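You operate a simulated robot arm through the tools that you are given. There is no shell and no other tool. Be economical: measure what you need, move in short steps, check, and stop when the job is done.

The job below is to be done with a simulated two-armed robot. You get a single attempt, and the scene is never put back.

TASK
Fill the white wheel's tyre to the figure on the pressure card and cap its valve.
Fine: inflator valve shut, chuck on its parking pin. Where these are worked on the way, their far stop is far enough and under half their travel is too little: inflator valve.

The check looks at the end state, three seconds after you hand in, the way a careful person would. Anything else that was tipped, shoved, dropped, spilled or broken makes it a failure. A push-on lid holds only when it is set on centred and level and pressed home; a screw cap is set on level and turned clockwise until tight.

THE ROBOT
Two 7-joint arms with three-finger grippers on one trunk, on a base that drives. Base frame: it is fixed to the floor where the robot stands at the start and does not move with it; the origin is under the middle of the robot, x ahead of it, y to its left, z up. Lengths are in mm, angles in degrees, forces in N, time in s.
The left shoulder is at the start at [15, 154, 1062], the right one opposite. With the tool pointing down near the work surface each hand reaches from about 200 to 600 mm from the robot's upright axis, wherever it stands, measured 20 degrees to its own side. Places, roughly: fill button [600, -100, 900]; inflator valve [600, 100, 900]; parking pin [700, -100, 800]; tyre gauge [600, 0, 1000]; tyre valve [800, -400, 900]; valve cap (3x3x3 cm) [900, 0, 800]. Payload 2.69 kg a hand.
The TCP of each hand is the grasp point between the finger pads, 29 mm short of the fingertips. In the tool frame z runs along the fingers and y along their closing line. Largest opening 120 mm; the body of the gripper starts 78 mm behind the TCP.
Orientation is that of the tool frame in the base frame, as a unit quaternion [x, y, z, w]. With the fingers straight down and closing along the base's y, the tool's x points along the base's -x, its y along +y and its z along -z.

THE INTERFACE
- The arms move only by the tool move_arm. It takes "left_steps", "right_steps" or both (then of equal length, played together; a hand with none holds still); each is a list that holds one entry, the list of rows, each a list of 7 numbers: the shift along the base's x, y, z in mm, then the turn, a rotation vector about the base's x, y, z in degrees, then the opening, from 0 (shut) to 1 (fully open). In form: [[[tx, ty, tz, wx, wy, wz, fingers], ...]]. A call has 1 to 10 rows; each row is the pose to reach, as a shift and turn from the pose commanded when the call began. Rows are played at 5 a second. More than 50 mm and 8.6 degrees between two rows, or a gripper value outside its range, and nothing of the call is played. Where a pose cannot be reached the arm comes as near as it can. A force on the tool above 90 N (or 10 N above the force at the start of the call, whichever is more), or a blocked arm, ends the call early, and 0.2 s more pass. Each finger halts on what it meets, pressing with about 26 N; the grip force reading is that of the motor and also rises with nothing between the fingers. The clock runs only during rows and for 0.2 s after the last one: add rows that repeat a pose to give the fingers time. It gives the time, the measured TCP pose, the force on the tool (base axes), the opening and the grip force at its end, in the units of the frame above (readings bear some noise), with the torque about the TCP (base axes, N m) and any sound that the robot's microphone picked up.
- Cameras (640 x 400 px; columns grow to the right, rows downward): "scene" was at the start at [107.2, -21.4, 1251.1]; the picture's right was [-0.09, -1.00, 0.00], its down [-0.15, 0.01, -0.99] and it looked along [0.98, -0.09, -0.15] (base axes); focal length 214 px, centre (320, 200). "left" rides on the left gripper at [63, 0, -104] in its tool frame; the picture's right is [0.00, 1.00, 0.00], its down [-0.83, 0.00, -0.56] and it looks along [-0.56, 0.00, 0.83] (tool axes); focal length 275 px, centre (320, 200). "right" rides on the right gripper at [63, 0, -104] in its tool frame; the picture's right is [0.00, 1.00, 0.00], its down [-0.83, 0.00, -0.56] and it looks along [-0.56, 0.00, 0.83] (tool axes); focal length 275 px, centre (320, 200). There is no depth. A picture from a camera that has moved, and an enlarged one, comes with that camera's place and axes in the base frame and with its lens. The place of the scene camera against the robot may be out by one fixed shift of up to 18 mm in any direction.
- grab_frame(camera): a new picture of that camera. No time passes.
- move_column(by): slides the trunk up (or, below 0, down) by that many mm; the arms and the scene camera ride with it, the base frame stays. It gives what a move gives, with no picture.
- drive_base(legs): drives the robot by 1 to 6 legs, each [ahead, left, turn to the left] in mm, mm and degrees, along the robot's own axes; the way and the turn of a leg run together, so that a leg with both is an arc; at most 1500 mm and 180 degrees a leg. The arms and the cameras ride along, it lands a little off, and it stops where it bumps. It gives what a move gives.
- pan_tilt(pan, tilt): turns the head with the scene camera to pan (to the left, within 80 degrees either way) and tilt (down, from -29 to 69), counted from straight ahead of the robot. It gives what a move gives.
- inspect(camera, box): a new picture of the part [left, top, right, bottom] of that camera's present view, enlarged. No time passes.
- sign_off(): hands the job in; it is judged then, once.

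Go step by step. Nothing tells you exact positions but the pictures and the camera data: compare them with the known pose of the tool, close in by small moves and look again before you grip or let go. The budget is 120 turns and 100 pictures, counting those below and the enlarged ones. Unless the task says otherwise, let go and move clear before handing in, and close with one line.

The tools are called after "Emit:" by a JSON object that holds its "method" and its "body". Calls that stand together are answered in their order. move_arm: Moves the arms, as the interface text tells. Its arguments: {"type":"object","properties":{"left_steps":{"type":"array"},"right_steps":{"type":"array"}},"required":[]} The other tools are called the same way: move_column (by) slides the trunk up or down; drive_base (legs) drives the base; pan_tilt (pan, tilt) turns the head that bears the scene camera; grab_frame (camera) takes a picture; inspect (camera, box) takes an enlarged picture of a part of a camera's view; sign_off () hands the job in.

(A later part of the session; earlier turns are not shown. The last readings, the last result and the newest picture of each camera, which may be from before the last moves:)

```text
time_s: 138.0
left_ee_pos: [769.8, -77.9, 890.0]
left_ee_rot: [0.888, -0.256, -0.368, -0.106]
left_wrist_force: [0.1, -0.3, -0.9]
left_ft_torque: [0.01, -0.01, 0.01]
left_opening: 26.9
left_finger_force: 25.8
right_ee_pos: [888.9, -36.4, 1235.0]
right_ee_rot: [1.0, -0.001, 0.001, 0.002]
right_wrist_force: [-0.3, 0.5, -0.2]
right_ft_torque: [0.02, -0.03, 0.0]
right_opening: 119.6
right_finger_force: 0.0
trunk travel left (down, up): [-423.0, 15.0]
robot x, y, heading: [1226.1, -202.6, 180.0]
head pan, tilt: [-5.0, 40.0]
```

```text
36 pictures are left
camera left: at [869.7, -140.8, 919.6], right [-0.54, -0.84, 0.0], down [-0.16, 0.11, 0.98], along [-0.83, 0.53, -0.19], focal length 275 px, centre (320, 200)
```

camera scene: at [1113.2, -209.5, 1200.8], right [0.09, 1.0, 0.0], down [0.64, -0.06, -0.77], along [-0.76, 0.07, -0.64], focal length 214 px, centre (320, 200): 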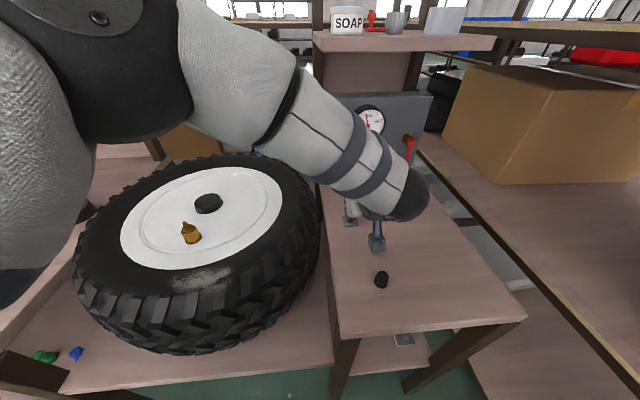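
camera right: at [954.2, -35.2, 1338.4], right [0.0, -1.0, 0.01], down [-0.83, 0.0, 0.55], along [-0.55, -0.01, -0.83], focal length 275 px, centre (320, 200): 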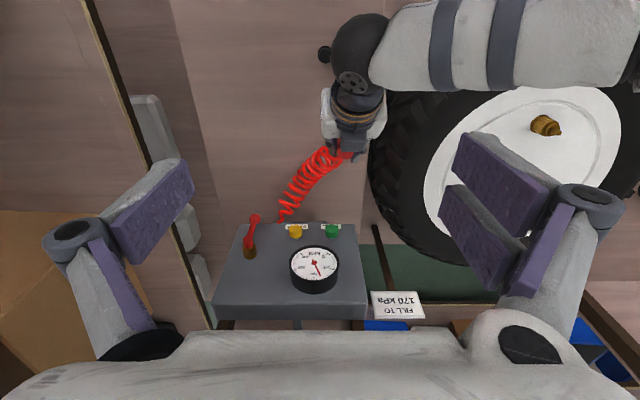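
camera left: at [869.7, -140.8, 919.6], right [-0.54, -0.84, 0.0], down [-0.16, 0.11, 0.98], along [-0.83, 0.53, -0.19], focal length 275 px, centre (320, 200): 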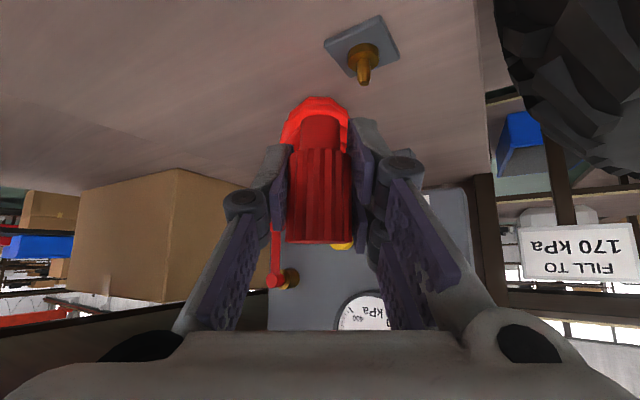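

Pose is accurate again and the pin reconfirmed at (715,-77.5,808.5). I zoom on the valve stem from the right camera to calibrate the chuck axis relative to the hand.

Emit:
{"method": "inspect", "body": {"camera": "right", "box": [520, 100, 580, 150]}}

```text
8.00 times, centred on (550, 125) of right
camera zoom: at [954.2, -35.7, 1338.5], right [0.0, -1.0, 0.01], down [-0.83, 0.0, 0.55], along [-0.55, -0.01, -0.83], focal length 2202 px, centre (-1520, 800)
```

zoom: 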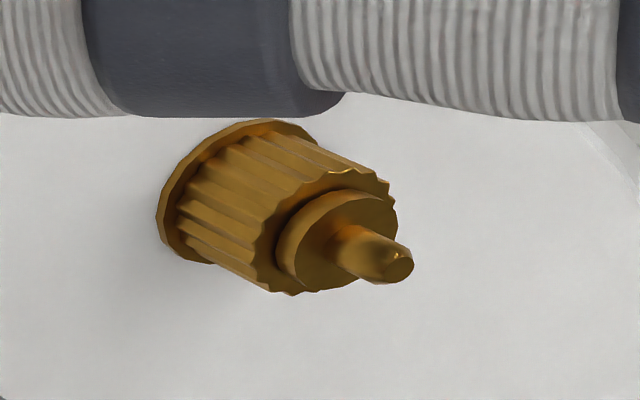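

Chuck axis is ~3 mm ahead of the TCP. I move so that the pin tip should appear exactly where the valve stem appeared after the pull-off: (317,88).

Emit:
{"method": "move_arm", "body": {"left_steps": [[[-27, -1, 0, 0, 0, 0, 0], [-52.5, -1.7, 0, 0, 0, 0, 0], [-52.5, -1.7, -15, 0, 0, 0, 0], [-52.5, -1.7, -31.8, 0, 0, 0, 0], [-52.5, -1.7, -31.8, 0, 0, 0, 0]]]}}

Emit:
{"method": "grab_frame", "body": {"camera": "left"}}

```text
time_s: 139.2
left_ee_pos: [716.2, -79.7, 857.7]
left_ee_rot: [0.888, -0.254, -0.369, -0.105]
left_wrist_force: [-1.2, 0.1, -1.1]
left_ft_torque: [-0.02, 0.0, 0.01]
left_opening: 27.0
left_finger_force: 26.1
right_ee_pos: [890.8, -36.8, 1234.4]
right_ee_rot: [1.0, 0.0, 0.0, 0.002]
right_wrist_force: [-0.9, -0.2, -0.4]
right_ft_torque: [0.0, 0.01, -0.02]
right_opening: 119.7
right_finger_force: 0.1
trunk travel left (down, up): [-423.0, 15.0]
robot x, y, heading: [1228.4, -206.0, 179.9]
head pan, tilt: [-5.0, 40.0]
```

```text
34 pictures are left
camera left: at [817.4, -141.9, 888.5], right [-0.53, -0.85, 0.0], down [-0.16, 0.11, 0.98], along [-0.83, 0.52, -0.19], focal length 275 px, centre (320, 200)
```

left: 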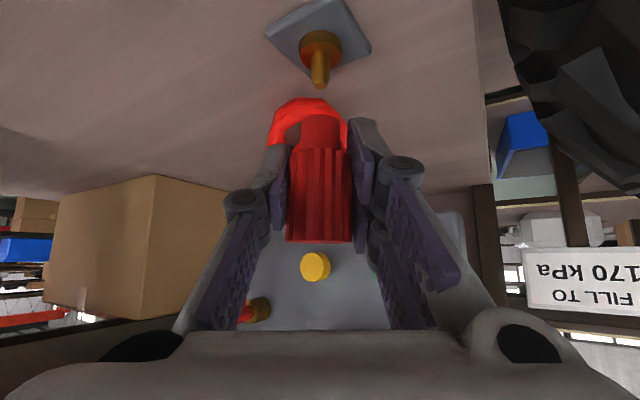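

Emit:
{"method": "inspect", "body": {"camera": "left", "box": [270, 40, 370, 140]}}

```text
4.00 times, centred on (320, 90) of left
camera zoom: at [817.4, -141.9, 888.5], right [-0.53, -0.85, 0.0], down [-0.16, 0.11, 0.98], along [-0.83, 0.52, -0.19], focal length 1101 px, centre (320, 640)
```

zoom: 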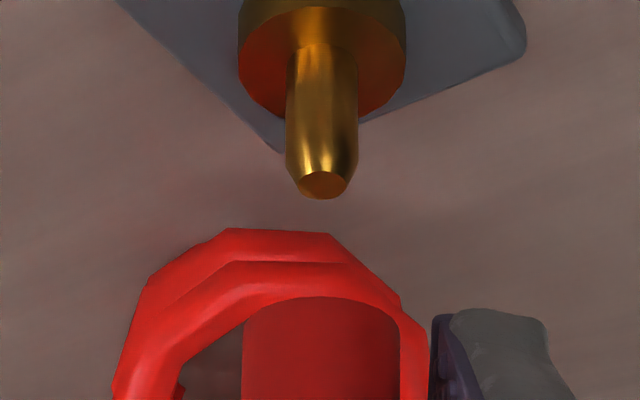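

Pin is laterally and in depth aligned with the chuck nose. Descend slowly, watching force.

Emit:
{"method": "move_arm", "body": {"left_steps": [[[0, 0, -5, 0, 0, 0, 0], [0, 0, -10, 0, 0, 0, 0], [0, 0, -14, 0, 0, 0, 0], [0, 0, -18, 0, 0, 0, 0], [0, 0, -21, 0, 0, 0, 0]]]}}

Emit:
{"method": "inspect", "body": {"camera": "left", "box": [240, 10, 400, 170]}}

```text
time_s: 140.4
left_ee_pos: [718.3, -78.9, 837.1]
left_ee_rot: [0.887, -0.255, -0.369, -0.107]
left_wrist_force: [0.3, 0.3, -0.4]
left_ft_torque: [0.01, 0.0, 0.01]
left_opening: 26.9
left_finger_force: 25.8
right_ee_pos: [890.2, -35.9, 1233.5]
right_ee_rot: [1.0, -0.001, 0.001, 0.003]
right_wrist_force: [0.2, -0.3, 0.0]
right_ft_torque: [0.01, -0.03, 0.01]
right_opening: 120.1
right_finger_force: 0.1
trunk travel left (down, up): [-423.0, 15.0]
robot x, y, heading: [1223.5, -200.4, 180.1]
head pan, tilt: [-5.0, 40.0]
```

```text
2.50 times, centred on (320, 90) of left
camera zoom: at [817.4, -142.2, 867.0], right [-0.53, -0.85, 0.0], down [-0.16, 0.11, 0.98], along [-0.83, 0.52, -0.19], focal length 688 px, centre (320, 475)
```

zoom: 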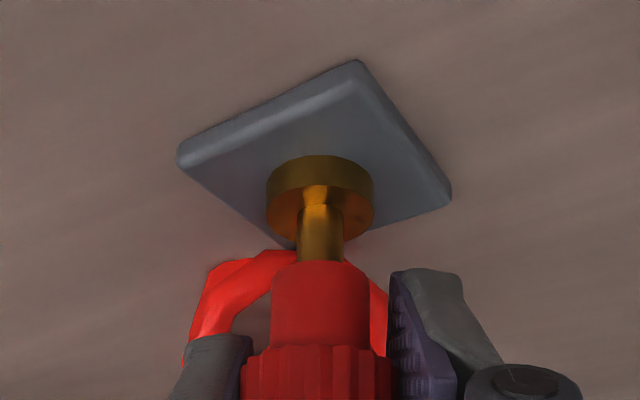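

No resistance; the pin is entering. Continue down to seat.

Emit:
{"method": "move_arm", "body": {"left_steps": [[[0, 0, -3, 0, 0, 0, 0], [0, 0, -6, 0, 0, 0, 0], [0, 0, -9, 0, 0, 0, 0], [0, 0, -12, 0, 0, 0, 0]]]}}

Emit:
{"method": "inspect", "body": {"camera": "left", "box": [240, 10, 400, 170]}}

```text
time_s: 141.4
left_ee_pos: [718.6, -79.2, 825.3]
left_ee_rot: [0.888, -0.255, -0.368, -0.106]
left_wrist_force: [0.8, 0.3, -0.3]
left_ft_torque: [-0.02, -0.03, 0.01]
left_opening: 27.1
left_finger_force: 26.0
right_ee_pos: [891.1, -36.3, 1233.7]
right_ee_rot: [1.0, -0.001, 0.001, 0.003]
right_wrist_force: [0.4, -0.4, -0.5]
right_ft_torque: [-0.01, 0.01, 0.01]
right_opening: 120.2
right_finger_force: 0.1
trunk travel left (down, up): [-423.0, 15.0]
robot x, y, heading: [1226.4, -205.1, 179.7]
head pan, tilt: [-5.0, 40.0]
```

```text
2.50 times, centred on (320, 90) of left
camera zoom: at [817.7, -142.3, 855.2], right [-0.53, -0.85, 0.0], down [-0.16, 0.11, 0.98], along [-0.83, 0.52, -0.19], focal length 688 px, centre (320, 475)
```

zoom: 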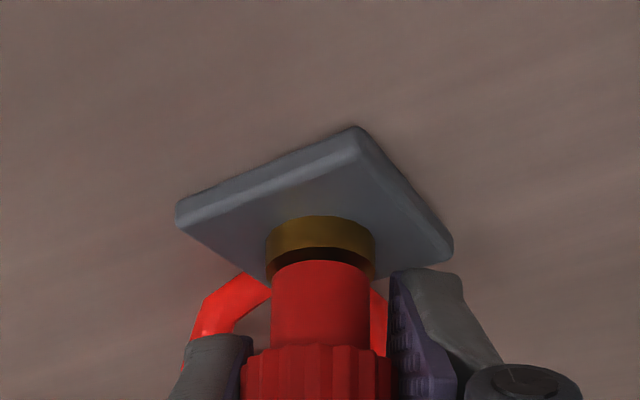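

Nearly on the pin's shoulder. Press down a few more millimetres until contact.

Emit:
{"method": "move_arm", "body": {"left_steps": [[[0, 0, -2, 0, 0, 0, 0], [0, 0, -4, 0, 0, 0, 0], [0, 0, -6, 0, 0, 0, 0], [0, 0, -6, 0, 0, 0, 0]]]}}

Emit:
{"method": "inspect", "body": {"camera": "left", "box": [240, 10, 400, 170]}}

```text
time_s: 142.4
left_ee_pos: [719.1, -79.0, 823.2]
left_ee_rot: [0.887, -0.255, -0.37, -0.105]
left_wrist_force: [3.6, -0.6, 19.6]
left_ft_torque: [0.05, -0.18, -0.02]
left_opening: 27.0
left_finger_force: 26.0
right_ee_pos: [893.5, -36.0, 1235.4]
right_ee_rot: [1.0, -0.001, -0.001, 0.003]
right_wrist_force: [0.3, -0.2, -0.7]
right_ft_torque: [-0.03, -0.01, 0.03]
right_opening: 119.9
right_finger_force: 0.0
trunk travel left (down, up): [-423.0, 15.0]
robot x, y, heading: [1222.7, -203.2, 179.7]
head pan, tilt: [-5.0, 40.0]
```

```text
2.50 times, centred on (320, 90) of left
camera zoom: at [818.0, -142.1, 851.9], right [-0.53, -0.85, 0.0], down [-0.16, 0.1, 0.98], along [-0.83, 0.52, -0.19], focal length 688 px, centre (320, 475)
```

zoom: 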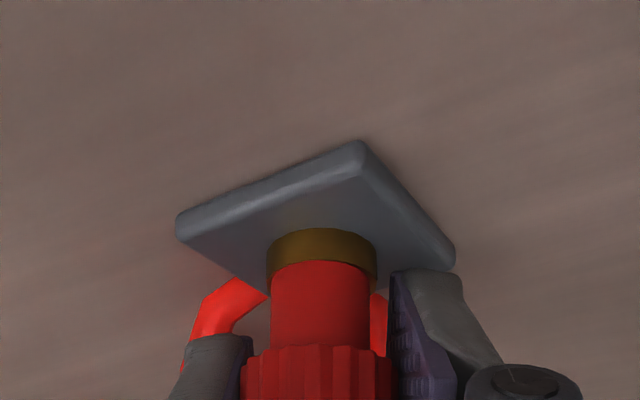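

Seated with ~20 N. Relax, open, and back out along the tool axis.

Emit:
{"method": "move_arm", "body": {"left_steps": [[[0, 0, 3, 0, 0, 0, 0], [0, 0, 3, 0, 0, 0, 0.3], [0, 0, 3, 0, 0, 0, 0.4], [0, 0, 3, 0, 0, 0, 0.4], [12, -8, 17, 0, 0, 0, 0.4], [30, -19, 38, 0, 0, 0, 0.4], [54, -34, 66, 0, 0, 0, 0.4]]]}}

Emit:
{"method": "grab_frame", "body": {"camera": "left"}}

```text
time_s: 144.0
left_ee_pos: [772.2, -114.0, 886.2]
left_ee_rot: [0.888, -0.256, -0.368, -0.106]
left_wrist_force: [0.4, -0.1, -0.6]
left_ft_torque: [-0.02, -0.05, 0.01]
left_opening: 48.1
left_finger_force: 0.1
right_ee_pos: [892.4, -36.8, 1233.3]
right_ee_rot: [1.0, -0.001, 0.001, 0.003]
right_wrist_force: [-0.1, -0.4, 0.1]
right_ft_torque: [0.0, -0.01, -0.02]
right_opening: 120.0
right_finger_force: 0.1
trunk travel left (down, up): [-423.0, 15.0]
robot x, y, heading: [1229.7, -205.2, 180.0]
head pan, tilt: [-5.0, 40.0]
```

```text
29 pictures are left
camera left: at [872.1, -176.6, 915.7], right [-0.53, -0.85, 0.0], down [-0.16, 0.11, 0.98], along [-0.83, 0.52, -0.19], focal length 275 px, centre (320, 200)
```

left: 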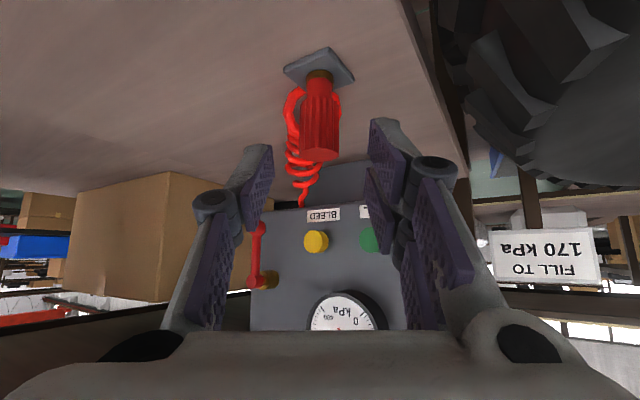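

Chuck is parked upright. I stow the left arm (tool down, back to its side).

Emit:
{"method": "move_arm", "body": {"left_steps": [[[14, -16, 34, -1.3, -4.4, 3, 0.4], [30, -36, 66, -2.5, -8.8, 6.1, 0.4], [48, -56, 98, -3.8, -13.1, 9.2, 0.5], [66, -76, 130, -5, -17.5, 12.2, 0.6], [84, -96, 162, -6.3, -21.9, 15.3, 0.7], [102, -116, 193, -7.6, -26.3, 18.3, 0.8], [121, -136, 223, -8.8, -30.7, 21.4, 0.9], [140, -154, 253, -10, -35, 24.4, 1], [159, -170, 283, -11.3, -39.4, 27.5, 1], [178, -186, 312, -12.6, -43.8, 30.5, 1]]]}}

Emit:
{"method": "grab_frame", "body": {"camera": "right"}}

Emit:
{"method": "inspect", "body": {"camera": "scene", "box": [300, 160, 460, 300]}}

```text
time_s: 146.2
left_ee_pos: [950.8, -299.4, 1198.2]
left_ee_rot: [1.0, 0.002, 0.0, 0.001]
left_wrist_force: [0.5, -0.6, -1.0]
left_ft_torque: [0.02, -0.01, -0.01]
left_opening: 120.2
left_finger_force: 0.0
right_ee_pos: [891.6, -36.5, 1233.6]
right_ee_rot: [1.0, -0.002, 0.0, 0.002]
right_wrist_force: [0.6, 0.6, -0.5]
right_ft_torque: [-0.01, 0.0, -0.01]
right_opening: 120.1
right_finger_force: 0.1
trunk travel left (down, up): [-423.0, 15.0]
robot x, y, heading: [1229.7, -202.7, 179.9]
head pan, tilt: [-5.0, 40.0]
```

```text
28 pictures are left
camera right: at [955.1, -35.4, 1338.8], right [0.0, -1.0, 0.01], down [-0.83, 0.0, 0.56], along [-0.56, -0.01, -0.83], focal length 275 px, centre (320, 200)
```

right: 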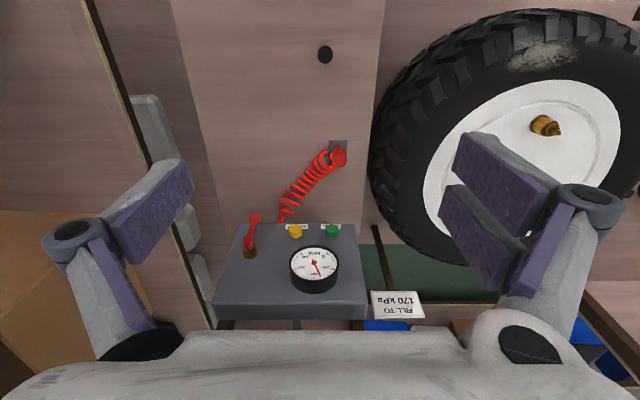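

```text
2.86 times, centred on (380, 230) of scene
camera zoom: at [1113.8, -209.6, 1200.9], right [0.09, 1.0, 0.0], down [0.64, -0.06, -0.77], along [-0.76, 0.07, -0.64], focal length 613 px, centre (149, 114)
```

zoom: 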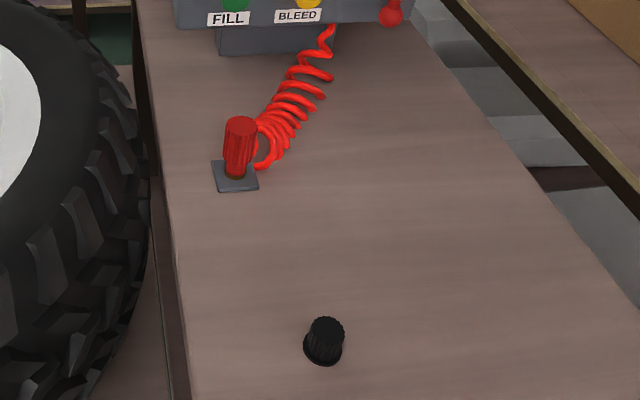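

Now the right hand goes down above the cap (≈(896,-46,788)).

Emit:
{"method": "move_arm", "body": {"right_steps": [[[0, -2, -45, 0, 0, 0, 1], [1, -4, -90, 0, 0, 0, 1], [2, -6, -135, 0, 0, 0, 1], [3, -8, -180, 0, 0, 0, 1], [4, -10, -225, 0, 0, 0, 0.8], [4, -10, -270, 0, 0, 0, 0.6], [4, -10, -310, 0, 0, 0, 0.5]]]}}

Emit:
{"method": "grab_frame", "body": {"camera": "right"}}

```text
time_s: 147.8
left_ee_pos: [947.9, -298.7, 1197.2]
left_ee_rot: [1.0, 0.001, 0.0, -0.001]
left_wrist_force: [0.6, -0.1, 0.6]
left_ft_torque: [0.03, 0.01, -0.02]
left_opening: 119.9
left_finger_force: 0.2
right_ee_pos: [894.7, -46.2, 923.3]
right_ee_rot: [1.0, -0.002, 0.0, 0.003]
right_wrist_force: [-0.1, 0.2, -0.2]
right_ft_torque: [0.05, -0.01, 0.01]
right_opening: 59.7
right_finger_force: 0.2
trunk travel left (down, up): [-423.0, 15.0]
robot x, y, heading: [1224.5, -206.5, 179.9]
head pan, tilt: [-5.0, 40.0]
```

```text
26 pictures are left
camera right: at [959.3, -45.6, 1027.3], right [0.0, -1.0, 0.01], down [-0.83, 0.0, 0.56], along [-0.56, -0.01, -0.83], focal length 275 px, centre (320, 200)
```

right: 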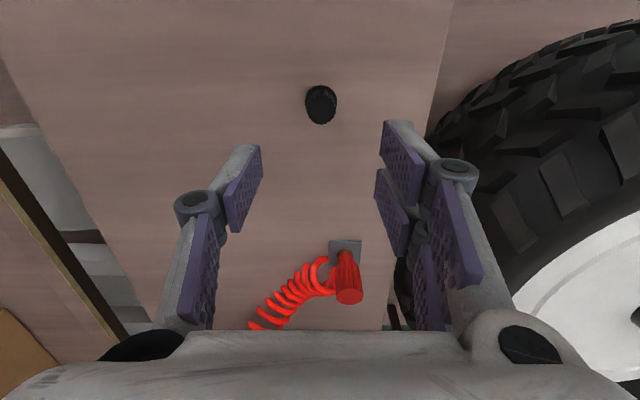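

Cap at about (897,-46.5). Descend around it, fingertips stopping just above the table.

Emit:
{"method": "move_arm", "body": {"right_steps": [[[2, -0.5, -40, 0, 0, 0, 0.5], [2, -0.5, -80, 0, 0, 0, 0.5], [2, -0.5, -105, 0, 0, 0, 0.5], [2, -0.5, -114, 0, 0, 0, 0.5]]]}}

Emit:
{"method": "grab_frame", "body": {"camera": "right"}}

```text
time_s: 148.8
left_ee_pos: [949.0, -298.9, 1197.1]
left_ee_rot: [1.0, 0.001, 0.0, 0.0]
left_wrist_force: [0.4, 0.0, -0.5]
left_ft_torque: [-0.01, 0.01, 0.01]
left_opening: 120.0
left_finger_force: 0.1
right_ee_pos: [897.2, -47.0, 811.0]
right_ee_rot: [1.0, -0.001, 0.0, 0.004]
right_wrist_force: [0.0, -0.6, 0.4]
right_ft_torque: [0.0, -0.01, 0.01]
right_opening: 59.9
right_finger_force: 0.1
trunk travel left (down, up): [-423.0, 15.0]
robot x, y, heading: [1229.9, -203.0, 179.9]
head pan, tilt: [-5.0, 40.0]
```

```text
25 pictures are left
camera right: at [960.8, -46.4, 914.7], right [0.0, -1.0, 0.01], down [-0.83, 0.0, 0.56], along [-0.56, -0.01, -0.83], focal length 275 px, centre (320, 200)
```

right: 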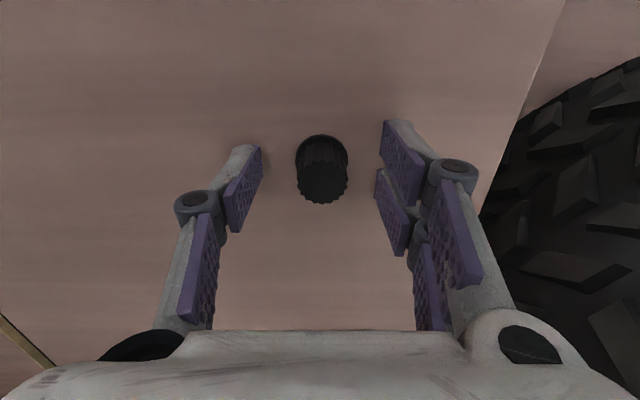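

Cap is centred. Lower 4 mm, shift 1 mm, and close.

Emit:
{"method": "move_arm", "body": {"right_steps": [[[-1, 0, -4, 0, 0, 0, 0.4], [-1, 0, -4, 0, 0, 0, 0.2], [-1, 0, -4, 0, 0, 0, 0], [-1, 0, -4, 0, 0, 0, 0], [-1, 0, -4, 0, 0, 0, 0]]]}}

Emit:
{"method": "grab_frame", "body": {"camera": "right"}}

```text
time_s: 150.0
left_ee_pos: [951.0, -298.9, 1199.5]
left_ee_rot: [1.0, 0.001, -0.001, -0.001]
left_wrist_force: [0.1, -0.3, 0.1]
left_ft_torque: [-0.01, 0.0, -0.02]
left_opening: 119.8
left_finger_force: 0.0
right_ee_pos: [896.0, -48.2, 808.2]
right_ee_rot: [1.0, -0.001, -0.003, 0.003]
right_wrist_force: [-3.6, 9.0, 30.0]
right_ft_torque: [0.24, 0.04, 0.02]
right_opening: 21.1
right_finger_force: 26.3
trunk travel left (down, up): [-423.0, 15.0]
robot x, y, heading: [1225.8, -209.8, 179.8]
head pan, tilt: [-5.0, 40.0]
```

```text
24 pictures are left
camera right: at [959.8, -46.0, 912.2], right [0.0, -1.0, 0.01], down [-0.83, 0.0, 0.56], along [-0.56, -0.01, -0.83], focal length 275 px, centre (320, 200)
```

right: 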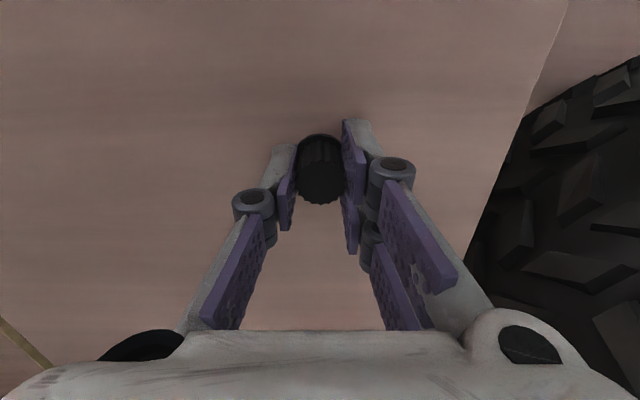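

Gripped at 21 mm, but fingertips touch the table. I'll regrip ~7 mm higher so that the tips clear the valve collar later, then lift.

Emit:
{"method": "move_arm", "body": {"right_steps": [[[0, 0, 2, 0, 0, 0, 0], [0, 0.5, 3, 0, 0, 0, 0.3], [0, 0.5, 8, 0, 0, 0, 0.3], [0, 0.5, 8, 0, 0, 0, 0.1], [0, 0.5, 8, 0, 0, 0, 0], [0, 0.5, 8, 0, 0, 0, 0]]]}}

Emit:
{"method": "grab_frame", "body": {"camera": "right"}}

```text
time_s: 151.4
left_ee_pos: [949.3, -298.5, 1197.6]
left_ee_rot: [1.0, 0.001, 0.0, 0.0]
left_wrist_force: [-0.4, 0.0, -0.4]
left_ft_torque: [-0.01, -0.01, 0.01]
left_opening: 120.0
left_finger_force: 0.0
right_ee_pos: [895.4, -46.5, 814.6]
right_ee_rot: [1.0, -0.001, 0.001, 0.003]
right_wrist_force: [0.1, 0.4, -0.1]
right_ft_torque: [0.01, 0.02, -0.02]
right_opening: 21.5
right_finger_force: 26.2
trunk travel left (down, up): [-423.0, 15.0]
robot x, y, heading: [1227.1, -202.1, 180.0]
head pan, tilt: [-5.0, 40.0]
```

```text
23 pictures are left
camera right: at [959.7, -45.1, 918.6], right [0.0, -1.0, 0.01], down [-0.83, 0.0, 0.56], along [-0.56, -0.01, -0.83], focal length 275 px, centre (320, 200)
```

right: 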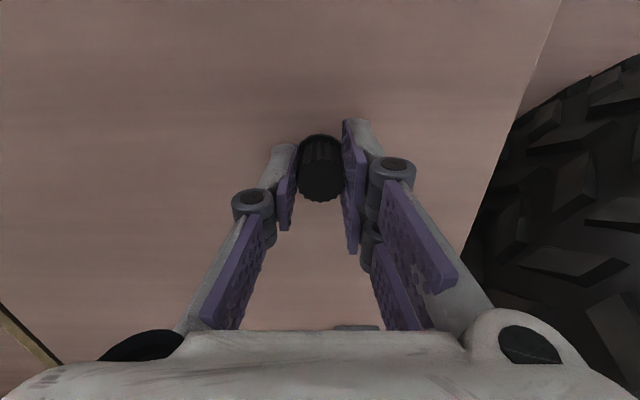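

Cap regripped. Lift it clear.

Emit:
{"method": "move_arm", "body": {"right_steps": [[[0, 0, 15, 0, 0, 0, 0], [0, 0, 50, 0, 0, 0, 0], [0, 0, 95, 0, 0, 0, 0], [0, 0, 140, 0, 0, 0, 0], [0, -10, 175, 0, 0, 0, 0], [0, -20, 190, 0, 0, 0, 0]]]}}

Emit:
{"method": "grab_frame", "body": {"camera": "right"}}

```text
time_s: 152.8
left_ee_pos: [949.9, -298.0, 1196.4]
left_ee_rot: [1.0, 0.001, 0.0, 0.0]
left_wrist_force: [0.0, 1.1, -0.6]
left_ft_torque: [0.02, -0.02, 0.0]
left_opening: 119.9
left_finger_force: 0.2
right_ee_pos: [895.2, -66.7, 1003.8]
right_ee_rot: [1.0, 0.0, 0.001, 0.004]
right_wrist_force: [-0.6, 0.2, -1.3]
right_ft_torque: [0.03, -0.01, -0.02]
right_opening: 21.4
right_finger_force: 26.1
trunk travel left (down, up): [-423.0, 15.0]
robot x, y, heading: [1223.8, -205.4, 180.0]
head pan, tilt: [-5.0, 40.0]
```

```text
22 pictures are left
camera right: at [960.3, -65.5, 1108.7], right [0.0, -1.0, 0.01], down [-0.83, 0.0, 0.55], along [-0.55, -0.01, -0.83], focal length 275 px, centre (320, 200)
```

right: 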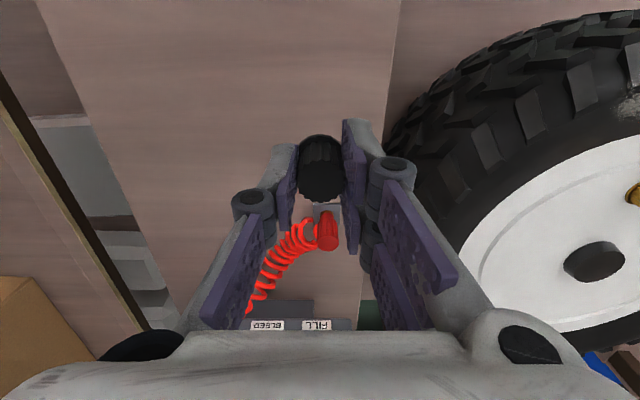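

Cap is held. Drive the robot 330 mm to its left so the right hand works at the valve.

Emit:
{"method": "drive_base", "body": {"legs": [[0, 330, 0]]}}

Emit:
{"method": "grab_frame", "body": {"camera": "right"}}

Emit:
{"method": "grab_frame", "body": {"camera": "scene"}}

```text
time_s: 155.9
left_ee_pos: [949.7, -629.6, 1197.7]
left_ee_rot: [1.0, 0.001, 0.001, 0.0]
left_wrist_force: [0.1, -0.6, -0.4]
left_ft_torque: [0.03, -0.01, 0.01]
left_opening: 120.1
left_finger_force: 0.1
right_ee_pos: [896.1, -397.0, 1004.9]
right_ee_rot: [1.0, -0.001, 0.0, 0.002]
right_wrist_force: [-0.5, 0.6, -0.6]
right_ft_torque: [0.02, 0.01, 0.01]
right_opening: 21.4
right_finger_force: 26.0
trunk travel left (down, up): [-423.0, 15.0]
robot x, y, heading: [1221.2, -533.9, 179.9]
head pan, tilt: [-5.0, 40.0]
```

```text
21 pictures are left
camera right: at [960.1, -396.4, 1108.3], right [0.0, -1.0, 0.01], down [-0.83, 0.0, 0.56], along [-0.56, -0.01, -0.83], focal length 275 px, centre (320, 200)
```

right: 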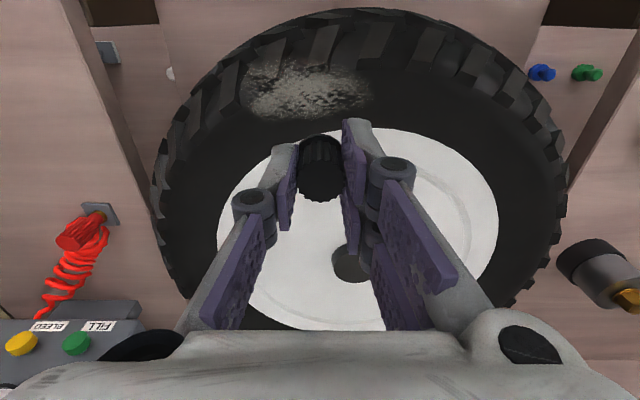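

```text
20 pictures are left
camera scene: at [1113.5, -540.7, 1200.9], right [0.09, 1.0, 0.0], down [0.64, -0.06, -0.77], along [-0.76, 0.07, -0.64], focal length 214 px, centre (320, 200)
```

scene: 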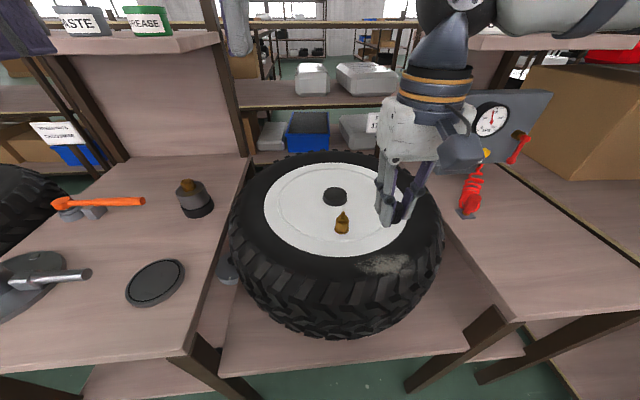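

I move past the valve (x≈756) at safe height so the camera sees the stem in front of the cap.

Emit:
{"method": "move_arm", "body": {"right_steps": [[[-35, -13, -8, 0, 0, 0, 0], [-70, -26, -18, 0, 0, 0, 0], [-105, -39, -30, 0, 0, 0, 0], [-140, -51.5, -45, 0, 0, 0, 0], [-140, -51.5, -45, 0, 0, 0, 0]]]}}

Emit:
{"method": "inspect", "body": {"camera": "right", "box": [240, 40, 400, 220]}}

```text
time_s: 157.1
left_ee_pos: [950.2, -628.9, 1197.6]
left_ee_rot: [1.0, 0.001, -0.001, 0.0]
left_wrist_force: [-0.2, 0.4, 0.4]
left_ft_torque: [-0.04, 0.0, 0.0]
left_opening: 119.8
left_finger_force: 0.0
right_ee_pos: [755.5, -449.5, 960.1]
right_ee_rot: [1.0, -0.001, 0.0, 0.003]
right_wrist_force: [-0.7, 0.2, 0.4]
right_ft_torque: [-0.02, 0.0, 0.01]
right_opening: 21.3
right_finger_force: 26.1
trunk travel left (down, up): [-423.0, 15.0]
robot x, y, heading: [1225.2, -535.0, 180.2]
head pan, tilt: [-5.0, 40.0]
```

```text
2.22 times, centred on (320, 130) of right
camera zoom: at [819.9, -447.7, 1063.7], right [0.0, -1.0, 0.01], down [-0.83, 0.0, 0.56], along [-0.56, -0.01, -0.83], focal length 612 px, centre (320, 356)
```

zoom: 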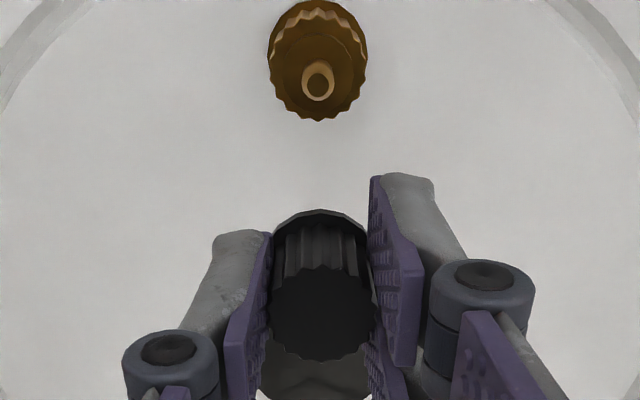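

Stem tip is at about (787.5,-448.2,886), well aligned laterally. I move over it and pre-rotate the hand counter-clockwise 72° to leave room for clockwise turning.

Emit:
{"method": "move_arm", "body": {"right_steps": [[[8, 0, 0, 0, 0, 8, 0], [16, 0.2, 0, 0, 0, 16, 0], [24, 0.4, 0, 0, 0, 24, 0], [32.5, 0.4, 0, 0, 0, 32, 0], [32.5, 0.4, 0, 0, 0, 40, 0], [32.5, 0.4, 0, 0, 0, 48, 0], [32.5, 0.4, 0, 0, 0, 56, 0], [32.5, 0.4, 0, 0, 0, 64, 0], [32.5, 0.4, 0, 0, 0, 72, 0], [32.5, 0.4, 0, 0, 0, 72, 0]]]}}

Emit:
{"method": "grab_frame", "body": {"camera": "right"}}

```text
time_s: 159.3
left_ee_pos: [949.8, -630.5, 1196.7]
left_ee_rot: [1.0, 0.001, -0.001, 0.0]
left_wrist_force: [0.8, -0.4, -0.1]
left_ft_torque: [-0.01, 0.02, -0.02]
left_opening: 119.9
left_finger_force: 0.1
right_ee_pos: [826.6, -454.5, 955.7]
right_ee_rot: [0.85, 0.526, -0.013, 0.023]
right_wrist_force: [0.8, -0.3, -0.1]
right_ft_torque: [0.03, -0.04, 0.01]
right_opening: 21.5
right_finger_force: 26.2
right hand out of reach, approached as far as the arm can: row 7, 8, 9, 10
trunk travel left (down, up): [-423.0, 15.0]
robot x, y, heading: [1227.5, -533.3, 180.1]
head pan, tilt: [-5.0, 40.0]
```

```text
18 pictures are left
camera right: at [854.9, -392.7, 1058.3], right [0.9, -0.44, 0.03], down [-0.37, -0.72, 0.59], along [-0.24, -0.54, -0.81], focal length 275 px, centre (320, 200)
```

right: 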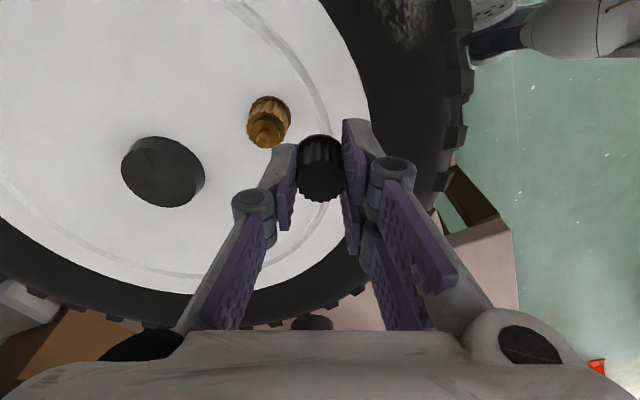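

The wrist's limit is about +45°. I return to +40° yaw, level, above the stem.

Emit:
{"method": "move_arm", "body": {"right_steps": [[[-10, 2, 1.5, 0.8, -0.1, -6, 0], [-20, 3.5, 3, 1.5, -0.3, -12, 0], [-30, 5, 4.3, 2.3, -0.4, -18, 0], [-38.3, 6.4, 4.3, 3, -0.5, -23.5, 0], [-38.3, 6.4, 4.3, 3, -0.5, -23.5, 0]]]}}

Emit:
{"method": "grab_frame", "body": {"camera": "right"}}

```text
time_s: 160.5
left_ee_pos: [949.8, -630.7, 1196.8]
left_ee_rot: [1.0, 0.001, 0.0, 0.0]
left_wrist_force: [-0.4, 0.4, 0.4]
left_ft_torque: [0.02, 0.01, 0.01]
left_opening: 120.0
left_finger_force: 0.0
right_ee_pos: [787.9, -449.6, 960.9]
right_ee_rot: [0.94, 0.34, 0.003, 0.0]
right_wrist_force: [-0.9, 0.8, 0.4]
right_ft_torque: [-0.02, -0.01, -0.01]
right_opening: 21.1
right_finger_force: 25.9
trunk travel left (down, up): [-423.0, 15.0]
robot x, y, heading: [1226.4, -535.9, 180.1]
head pan, tilt: [-5.0, 40.0]
```

```text
17 pictures are left
camera right: at [837.4, -408.8, 1065.7], right [0.64, -0.77, 0.0], down [-0.64, -0.53, 0.55], along [-0.42, -0.36, -0.83], focal length 275 px, centre (320, 200)
```

right: 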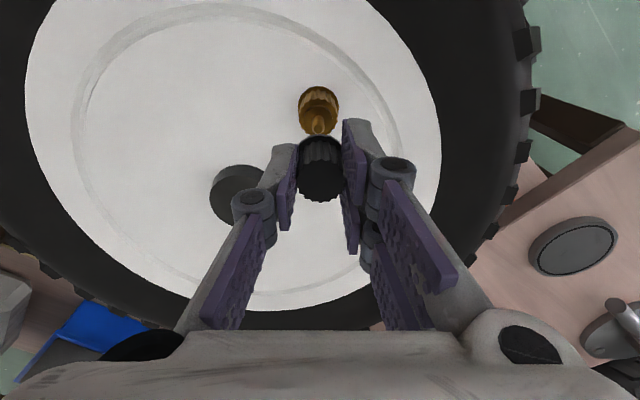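

The stem lies exactly where expected under the cap axis. Small y correction and descend until just above contact.

Emit:
{"method": "move_arm", "body": {"right_steps": [[[0, 1.3, -10, 0, 0, 0, 0], [0, 1.3, -20, 0, 0, 0, 0], [0, 1.3, -28, 0, 0, 0, 0], [0, 1.3, -34, 0, 0, 0, 0], [0, 1.3, -38, 0, 0, 0, 0], [0, 1.3, -42, 0, 0, 0, 0]]]}}

Emit:
{"method": "inspect", "body": {"camera": "right", "box": [240, 60, 400, 220]}}

```text
time_s: 161.9
left_ee_pos: [950.1, -629.5, 1197.8]
left_ee_rot: [1.0, 0.001, 0.0, 0.0]
left_wrist_force: [-0.1, -0.5, -0.3]
left_ft_torque: [0.01, -0.01, -0.01]
left_opening: 120.1
left_finger_force: 0.0
right_ee_pos: [788.3, -448.6, 919.8]
right_ee_rot: [0.94, 0.341, 0.001, 0.0]
right_wrist_force: [0.5, 0.2, -0.7]
right_ft_torque: [-0.02, 0.02, -0.02]
right_opening: 21.3
right_finger_force: 25.8
trunk travel left (down, up): [-423.0, 15.0]
robot x, y, heading: [1225.7, -537.2, 180.1]
head pan, tilt: [-5.0, 40.0]
```

```text
2.50 times, centred on (320, 140) of right
camera zoom: at [837.2, -407.5, 1023.4], right [0.64, -0.76, 0.0], down [-0.64, -0.54, 0.55], along [-0.42, -0.36, -0.83], focal length 688 px, centre (320, 350)
```

zoom: 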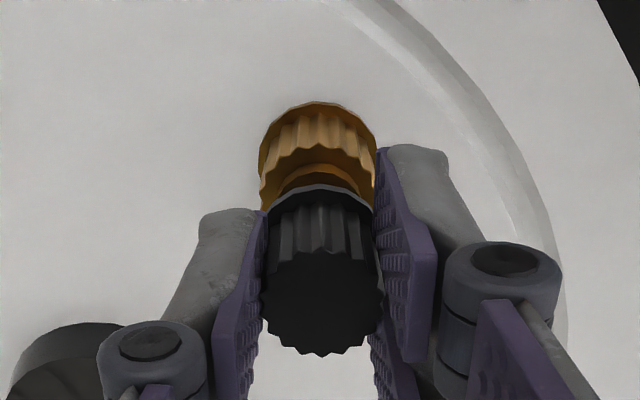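

Coaxial and no contact yet. Continue down gently until contact.

Emit:
{"method": "move_arm", "body": {"right_steps": [[[0, 0, -3, 0, 0, 0, 0], [0, 0, -6, 0, 0, 0, 0], [0, 0, -9, 0, 0, 0, 0], [0, 0, -11, 0, 0, 0, 0], [0, 0, -13, 0, 0, 0, 0]]]}}

Emit:
{"method": "inspect", "body": {"camera": "right", "box": [240, 60, 400, 220]}}

```text
time_s: 163.1
left_ee_pos: [948.9, -630.5, 1197.7]
left_ee_rot: [1.0, 0.001, 0.0, 0.0]
left_wrist_force: [0.2, -0.8, 0.9]
left_ft_torque: [-0.03, 0.0, -0.04]
left_opening: 119.9
left_finger_force: 0.2
right_ee_pos: [789.2, -447.6, 906.0]
right_ee_rot: [0.94, 0.341, 0.001, 0.001]
right_wrist_force: [-0.6, 0.4, -0.8]
right_ft_torque: [-0.02, 0.04, 0.01]
right_opening: 21.4
right_finger_force: 25.6
trunk travel left (down, up): [-423.0, 15.0]
robot x, y, heading: [1226.0, -536.8, 180.0]
head pan, tilt: [-5.0, 40.0]
```

```text
2.50 times, centred on (320, 140) of right
camera zoom: at [837.2, -407.7, 1010.7], right [0.65, -0.76, 0.0], down [-0.64, -0.54, 0.55], along [-0.42, -0.36, -0.83], focal length 688 px, centre (320, 350)
```

zoom: 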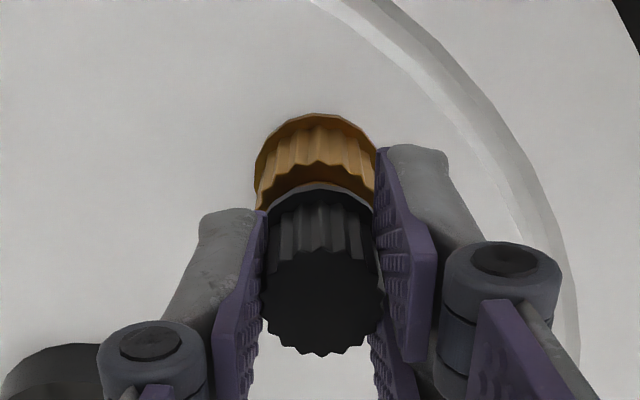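

Still no contact. Continue by small steps.

Emit:
{"method": "move_arm", "body": {"right_steps": [[[0, 0, -1.5, 0, 0, 0, 0], [0, 0, -3, 0, 0, 0, 0], [0, 0, -4.5, 0, 0, 0, 0], [0, 0, -6, 0, 0, 0, 0]]]}}

Emit:
{"method": "inspect", "body": {"camera": "right", "box": [240, 60, 400, 220]}}

```text
time_s: 164.1
left_ee_pos: [950.9, -628.4, 1199.3]
left_ee_rot: [1.0, 0.002, -0.002, 0.001]
left_wrist_force: [-0.9, 0.7, -0.8]
left_ft_torque: [0.0, 0.02, -0.04]
left_opening: 120.0
left_finger_force: 0.1
right_ee_pos: [788.3, -447.4, 903.3]
right_ee_rot: [0.94, 0.341, -0.002, 0.001]
right_wrist_force: [0.1, 10.5, 20.2]
right_ft_torque: [-0.03, -0.21, -0.02]
right_opening: 21.4
right_finger_force: 25.6
trunk travel left (down, up): [-423.0, 15.0]
robot x, y, heading: [1224.0, -535.0, 180.0]
head pan, tilt: [-5.0, 40.0]
```

```text
2.50 times, centred on (320, 140) of right
camera zoom: at [838.0, -406.8, 1007.1], right [0.64, -0.76, 0.0], down [-0.63, -0.53, 0.56], along [-0.43, -0.36, -0.83], focal length 688 px, centre (320, 350)
```

zoom: 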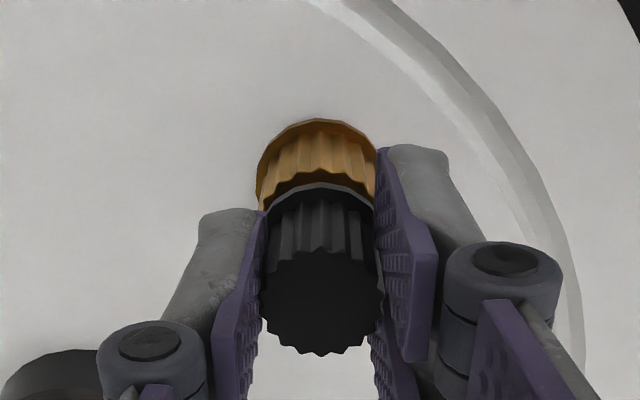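

Contact with ~20 N down at the expected seat height. Now turn clockwise 80° with light downforce, slightly easing the side force.

Emit:
{"method": "move_arm", "body": {"right_steps": [[[0, 0.6, 1, 0, 0, -8, 0], [0, 0.6, 1, 0, 0, -16, 0], [0, 0.6, 1, 0, 0, -24, 0], [0, 0.6, 1, 0, 0, -32, 0], [0, 0.6, 1, 0, 0, -40, 0], [0, 0.6, 1, 0, 0, -48, 0], [0, 0.6, 0.5, 0, 0, -56, 0], [0, 0.6, 0.5, 0, 0, -64, 0], [0, 0.6, 0.5, 0, 0, -72, 0], [0, 0.6, 0.5, 0, 0, -80, 0]]]}}

Emit:
{"method": "inspect", "body": {"camera": "right", "box": [240, 60, 400, 220]}}

```text
time_s: 166.3
left_ee_pos: [949.3, -632.2, 1198.2]
left_ee_rot: [1.0, 0.0, -0.001, 0.0]
left_wrist_force: [0.0, -0.3, -0.4]
left_ft_torque: [-0.03, 0.04, -0.02]
left_opening: 120.0
left_finger_force: 0.0
right_ee_pos: [789.1, -448.2, 899.9]
right_ee_rot: [0.939, -0.344, 0.0, 0.001]
right_wrist_force: [-3.4, -2.7, 18.8]
right_ft_torque: [-0.17, 0.37, 0.03]
right_opening: 21.2
right_finger_force: 26.4
trunk travel left (down, up): [-423.0, 15.0]
robot x, y, heading: [1226.1, -536.6, 180.0]
head pan, tilt: [-5.0, 40.0]
```

```text
2.50 times, centred on (320, 140) of right
camera zoom: at [838.3, -488.6, 1005.7], right [-0.64, -0.77, 0.0], down [-0.64, 0.54, 0.56], along [-0.43, 0.35, -0.83], focal length 688 px, centre (320, 350)
```

zoom: 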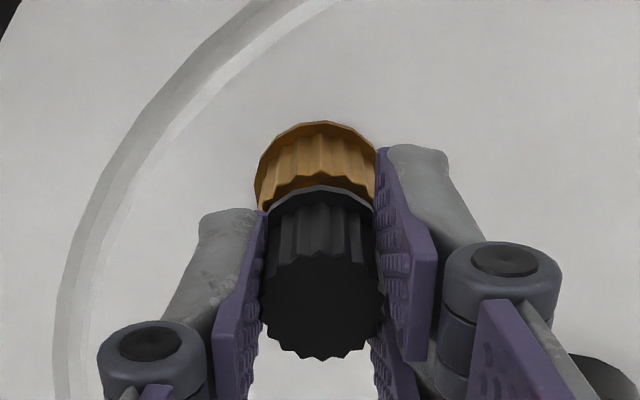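

The cap went down ~3 mm as it turned, with low torque. Continue clockwise as far as the wrist allows.

Emit:
{"method": "move_arm", "body": {"right_steps": [[[0, 0, 0, 0, 0, -8, 0], [0, 0, -0.3, 0, 0, -16, 0], [0, 0, -0.6, 0, 0, -24, 0], [0, 0, -0.9, 0, 0, -32, 0], [0, 0, -1.2, 0, 0, -40, 0], [0, 0, -1.5, 0, 0, -48, 0]]]}}

```text
time_s: 167.7
left_ee_pos: [951.1, -629.3, 1197.2]
left_ee_rot: [1.0, 0.001, -0.001, 0.0]
left_wrist_force: [0.1, 0.3, 0.3]
left_ft_torque: [-0.01, 0.03, 0.03]
left_opening: 120.1
left_finger_force: 0.0
right_ee_pos: [788.7, -448.5, 900.4]
right_ee_rot: [0.718, -0.696, -0.001, 0.002]
right_wrist_force: [-5.4, -6.1, 21.8]
right_ft_torque: [-0.01, 0.45, 0.09]
right_opening: 21.3
right_finger_force: 25.6
trunk travel left (down, up): [-423.0, 15.0]
robot x, y, heading: [1227.0, -535.3, 180.2]
head pan, tilt: [-5.0, 40.0]
```

Emit:
{"method": "move_arm", "body": {"right_steps": [[[0, 0, 0, 0, 0, -8, 0], [0, 0, 0, 0, 0, -16, 0], [0, 0, 0, 0, 0, -24, 0], [0, 0, 0, 0, 0, -32, 0], [0, 0, 0, 0, 0, -40, 0]]]}}

Emit:
{"method": "inspect", "body": {"camera": "right", "box": [240, 60, 400, 220]}}

```text
time_s: 168.9
left_ee_pos: [949.0, -630.4, 1197.5]
left_ee_rot: [1.0, 0.001, -0.001, 0.0]
left_wrist_force: [0.4, 0.2, -0.3]
left_ft_torque: [0.0, 0.0, -0.02]
left_opening: 119.6
left_finger_force: 0.0
right_ee_pos: [788.2, -447.9, 899.0]
right_ee_rot: [-0.436, 0.9, 0.001, -0.001]
right_wrist_force: [-7.7, -7.7, 18.6]
right_ft_torque: [0.2, 0.41, 0.06]
right_opening: 21.2
right_finger_force: 25.6
trunk travel left (down, up): [-423.0, 15.0]
robot x, y, heading: [1226.2, -532.5, 180.0]
head pan, tilt: [-5.0, 40.0]
```

```text
2.50 times, centred on (320, 140) of right
camera zoom: at [750.8, -498.4, 1004.0], right [-0.79, 0.62, 0.0], down [0.51, 0.65, 0.55], along [0.34, 0.44, -0.83], focal length 688 px, centre (320, 350)
```

zoom: 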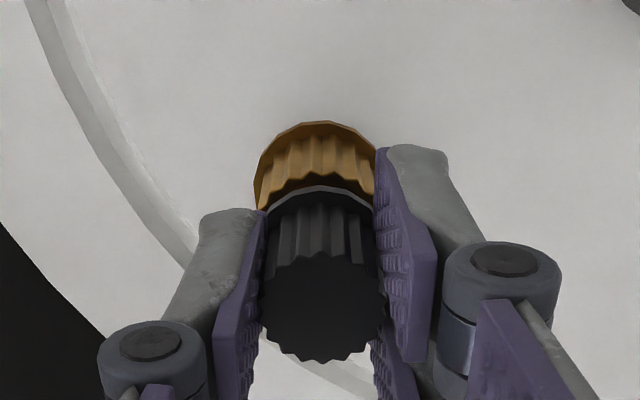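

Emit:
{"method": "move_arm", "body": {"right_steps": [[[-0.5, -0.5, 0, 0, 0, -8, 0], [-0.7, -0.7, 0, 0, 0, -16, 0], [-0.7, -0.7, 0, 0, 0, -24, 0], [-0.7, -0.7, 0, 0, 0, -32, 0], [-0.7, -0.7, 0, 0, 0, -40, 0], [-0.7, -0.7, 0, 0, 0, -48, 0]]]}}

```text
time_s: 170.3
left_ee_pos: [949.8, -630.4, 1197.5]
left_ee_rot: [1.0, 0.001, -0.001, 0.001]
left_wrist_force: [0.3, 0.0, -0.3]
left_ft_torque: [0.02, 0.01, -0.03]
left_opening: 120.1
left_finger_force: 0.1
right_ee_pos: [788.2, -450.1, 898.5]
right_ee_rot: [-0.032, 0.999, 0.002, -0.001]
right_wrist_force: [-3.9, -1.8, 13.8]
right_ft_torque: [0.4, 0.14, 0.1]
right_opening: 21.0
right_finger_force: 26.1
trunk travel left (down, up): [-423.0, 15.0]
robot x, y, heading: [1227.8, -535.1, 180.0]
head pan, tilt: [-5.0, 40.0]
```

Wrist range is generous; continue clockwise.

Emit:
{"method": "move_arm", "body": {"right_steps": [[[0, 0.5, -0.5, 0, 0, -8, 0], [0, 0.5, -0.5, 0, 0, -16, 0], [0, 0.5, -0.5, 0, 0, -24, 0], [0, 0.5, -0.5, 0, 0, -32, 0], [0, 0.5, -0.5, 0, 0, -40, 0], [0, 0.5, -0.5, 0, 0, -48, 0], [0, 0.5, -0.5, 0, 0, -56, 0]]]}}

Emit:
{"method": "inspect", "body": {"camera": "right", "box": [240, 60, 400, 220]}}

```text
time_s: 171.9
left_ee_pos: [949.5, -630.1, 1197.5]
left_ee_rot: [1.0, 0.001, -0.001, 0.0]
left_wrist_force: [-0.4, 1.0, -0.1]
left_ft_torque: [-0.02, 0.0, 0.0]
left_opening: 119.9
left_finger_force: 0.1
right_ee_pos: [787.2, -448.1, 899.8]
right_ee_rot: [0.44, 0.898, 0.001, -0.001]
right_wrist_force: [-2.9, -3.2, 17.0]
right_ft_torque: [0.19, -0.34, 0.16]
right_opening: 21.1
right_finger_force: 25.9
trunk travel left (down, up): [-423.0, 15.0]
robot x, y, heading: [1226.6, -537.7, 180.1]
head pan, tilt: [-5.0, 40.0]
```

```text
2.50 times, centred on (320, 140) of right
camera zoom: at [749.9, -399.1, 1003.6], right [0.79, 0.62, 0.0], down [0.51, -0.66, 0.55], along [0.34, -0.44, -0.83], focal length 688 px, centre (320, 350)
```

zoom: 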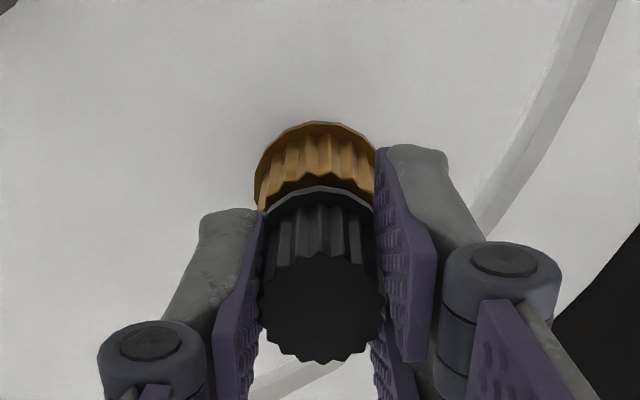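

Emit:
{"method": "move_arm", "body": {"right_steps": [[[0, 0, -0.5, 0, 0, -8, 0], [0, 0, -0.5, 0, 0, -16, 0], [0, 0, -0.5, 0, 0, -24, 0], [0, 0, -0.5, 0, 0, -32, 0], [0, 0, -0.5, 0, 0, -40, 0], [0, 0, -0.5, 0, 0, -48, 0]]]}}

Emit:
{"method": "inspect", "body": {"camera": "right", "box": [240, 60, 400, 220]}}

```text
time_s: 173.3
left_ee_pos: [949.5, -629.9, 1197.9]
left_ee_rot: [1.0, 0.0, 0.0, 0.001]
left_wrist_force: [-0.2, -0.3, 0.5]
left_ft_torque: [0.04, -0.02, 0.0]
left_opening: 120.0
left_finger_force: 0.1
right_ee_pos: [787.0, -446.5, 897.1]
right_ee_rot: [0.768, 0.641, 0.003, 0.0]
right_wrist_force: [-2.3, 0.2, -0.4]
right_ft_torque: [0.16, 0.45, 0.18]
right_opening: 21.4
right_finger_force: 26.0
trunk travel left (down, up): [-423.0, 15.0]
robot x, y, heading: [1225.4, -533.0, 179.9]
head pan, tilt: [-5.0, 40.0]
```

```text
2.50 times, centred on (320, 140) of right
camera zoom: at [799.1, -385.9, 1002.2], right [0.98, -0.17, 0.0], down [-0.15, -0.82, 0.55], along [-0.09, -0.55, -0.83], focal length 688 px, centre (320, 350)
```

zoom: 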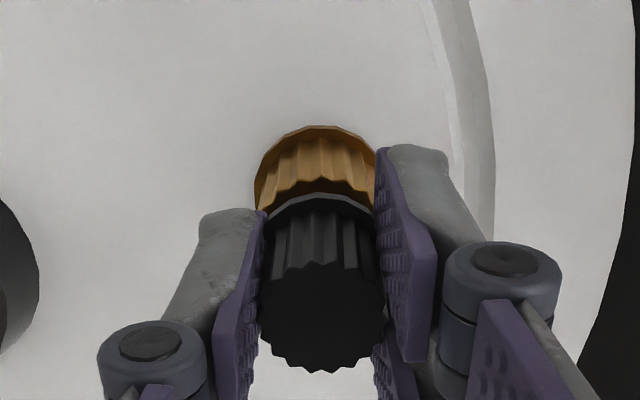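

Force has vanished; the fingers may have slipped a bit down the cap. I ease upward 1 mm and turn further to feel for tightness.

Emit:
{"method": "move_arm", "body": {"right_steps": [[[0, 0, 0.5, 0, 0, -8, 0], [0, 0, 0.5, 0, 0, -16, 0], [0, 0, 0.5, 0, 0, -24, 0], [0, 0, 0.5, 0, 0, -32, 0]]]}}

```text
time_s: 174.3
left_ee_pos: [948.8, -630.4, 1196.6]
left_ee_rot: [1.0, 0.001, 0.0, -0.001]
left_wrist_force: [-0.5, -0.6, -0.9]
left_ft_torque: [0.0, -0.04, -0.01]
left_opening: 119.9
left_finger_force: 0.1
right_ee_pos: [786.6, -448.0, 897.7]
right_ee_rot: [0.915, 0.404, 0.001, 0.0]
right_wrist_force: [3.0, 3.3, -5.2]
right_ft_torque: [0.24, 0.63, 0.16]
right_opening: 21.8
right_finger_force: 25.5
trunk travel left (down, up): [-423.0, 15.0]
robot x, y, heading: [1224.7, -532.4, 179.9]
head pan, tilt: [-5.0, 40.0]
```

The thread now pulls the hand down (−5 N), so it is engaged. Follow down and continue.

Emit:
{"method": "move_arm", "body": {"right_steps": [[[0, 0, -0.5, 0, 0, -8, 0], [0, 0, -1, 0, 0, -16, 0], [0, 0, -1, 0, 0, -24, 0], [0, 0, -1.3, 0, 0, -32, 0], [0, 0, -1.5, 0, 0, -40, 0], [0, 0, -1.5, 0, 0, -48, 0]]]}}

Emit:
{"method": "inspect", "body": {"camera": "right", "box": [240, 60, 400, 220]}}

```text
time_s: 175.1
left_ee_pos: [954.1, -635.5, 1198.3]
left_ee_rot: [1.0, 0.003, -0.001, -0.001]
left_wrist_force: [-0.3, 1.4, 0.2]
left_ft_torque: [-0.05, -0.02, 0.02]
left_opening: 119.6
left_finger_force: 0.1
right_ee_pos: [774.8, -424.5, 892.9]
right_ee_rot: [0.966, 0.259, 0.016, 0.022]
right_wrist_force: [29.6, -44.5, -1.3]
right_ft_torque: [0.26, -0.43, 0.27]
right_opening: 74.2
right_finger_force: 26.1
right hand out of reach, approached as far as the arm can: row 2, 3
trunk travel left (down, up): [-423.0, 15.0]
robot x, y, heading: [1227.0, -538.9, -179.7]
head pan, tilt: [-5.0, 40.0]
stopped in row 3 (right hand): the force on the tool passed its limit at 99 N (the readings are from after the stop); the commanded pose is now the measured one
```

```text
2.50 times, centred on (320, 140) of right
camera zoom: at [825.5, -389.2, 998.5], right [0.5, -0.86, 0.05], down [-0.74, -0.4, 0.54], along [-0.44, -0.31, -0.84], focal length 688 px, centre (320, 350)
```

zoom: 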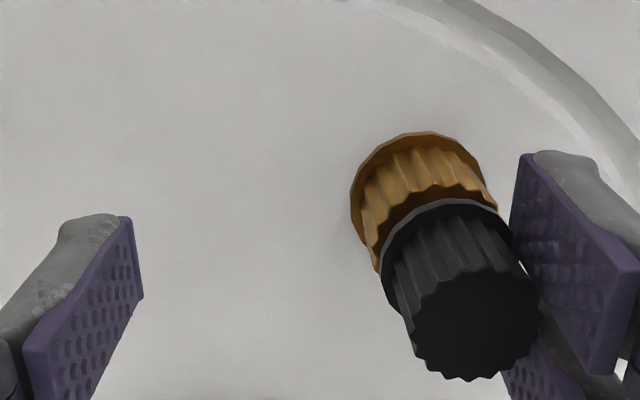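

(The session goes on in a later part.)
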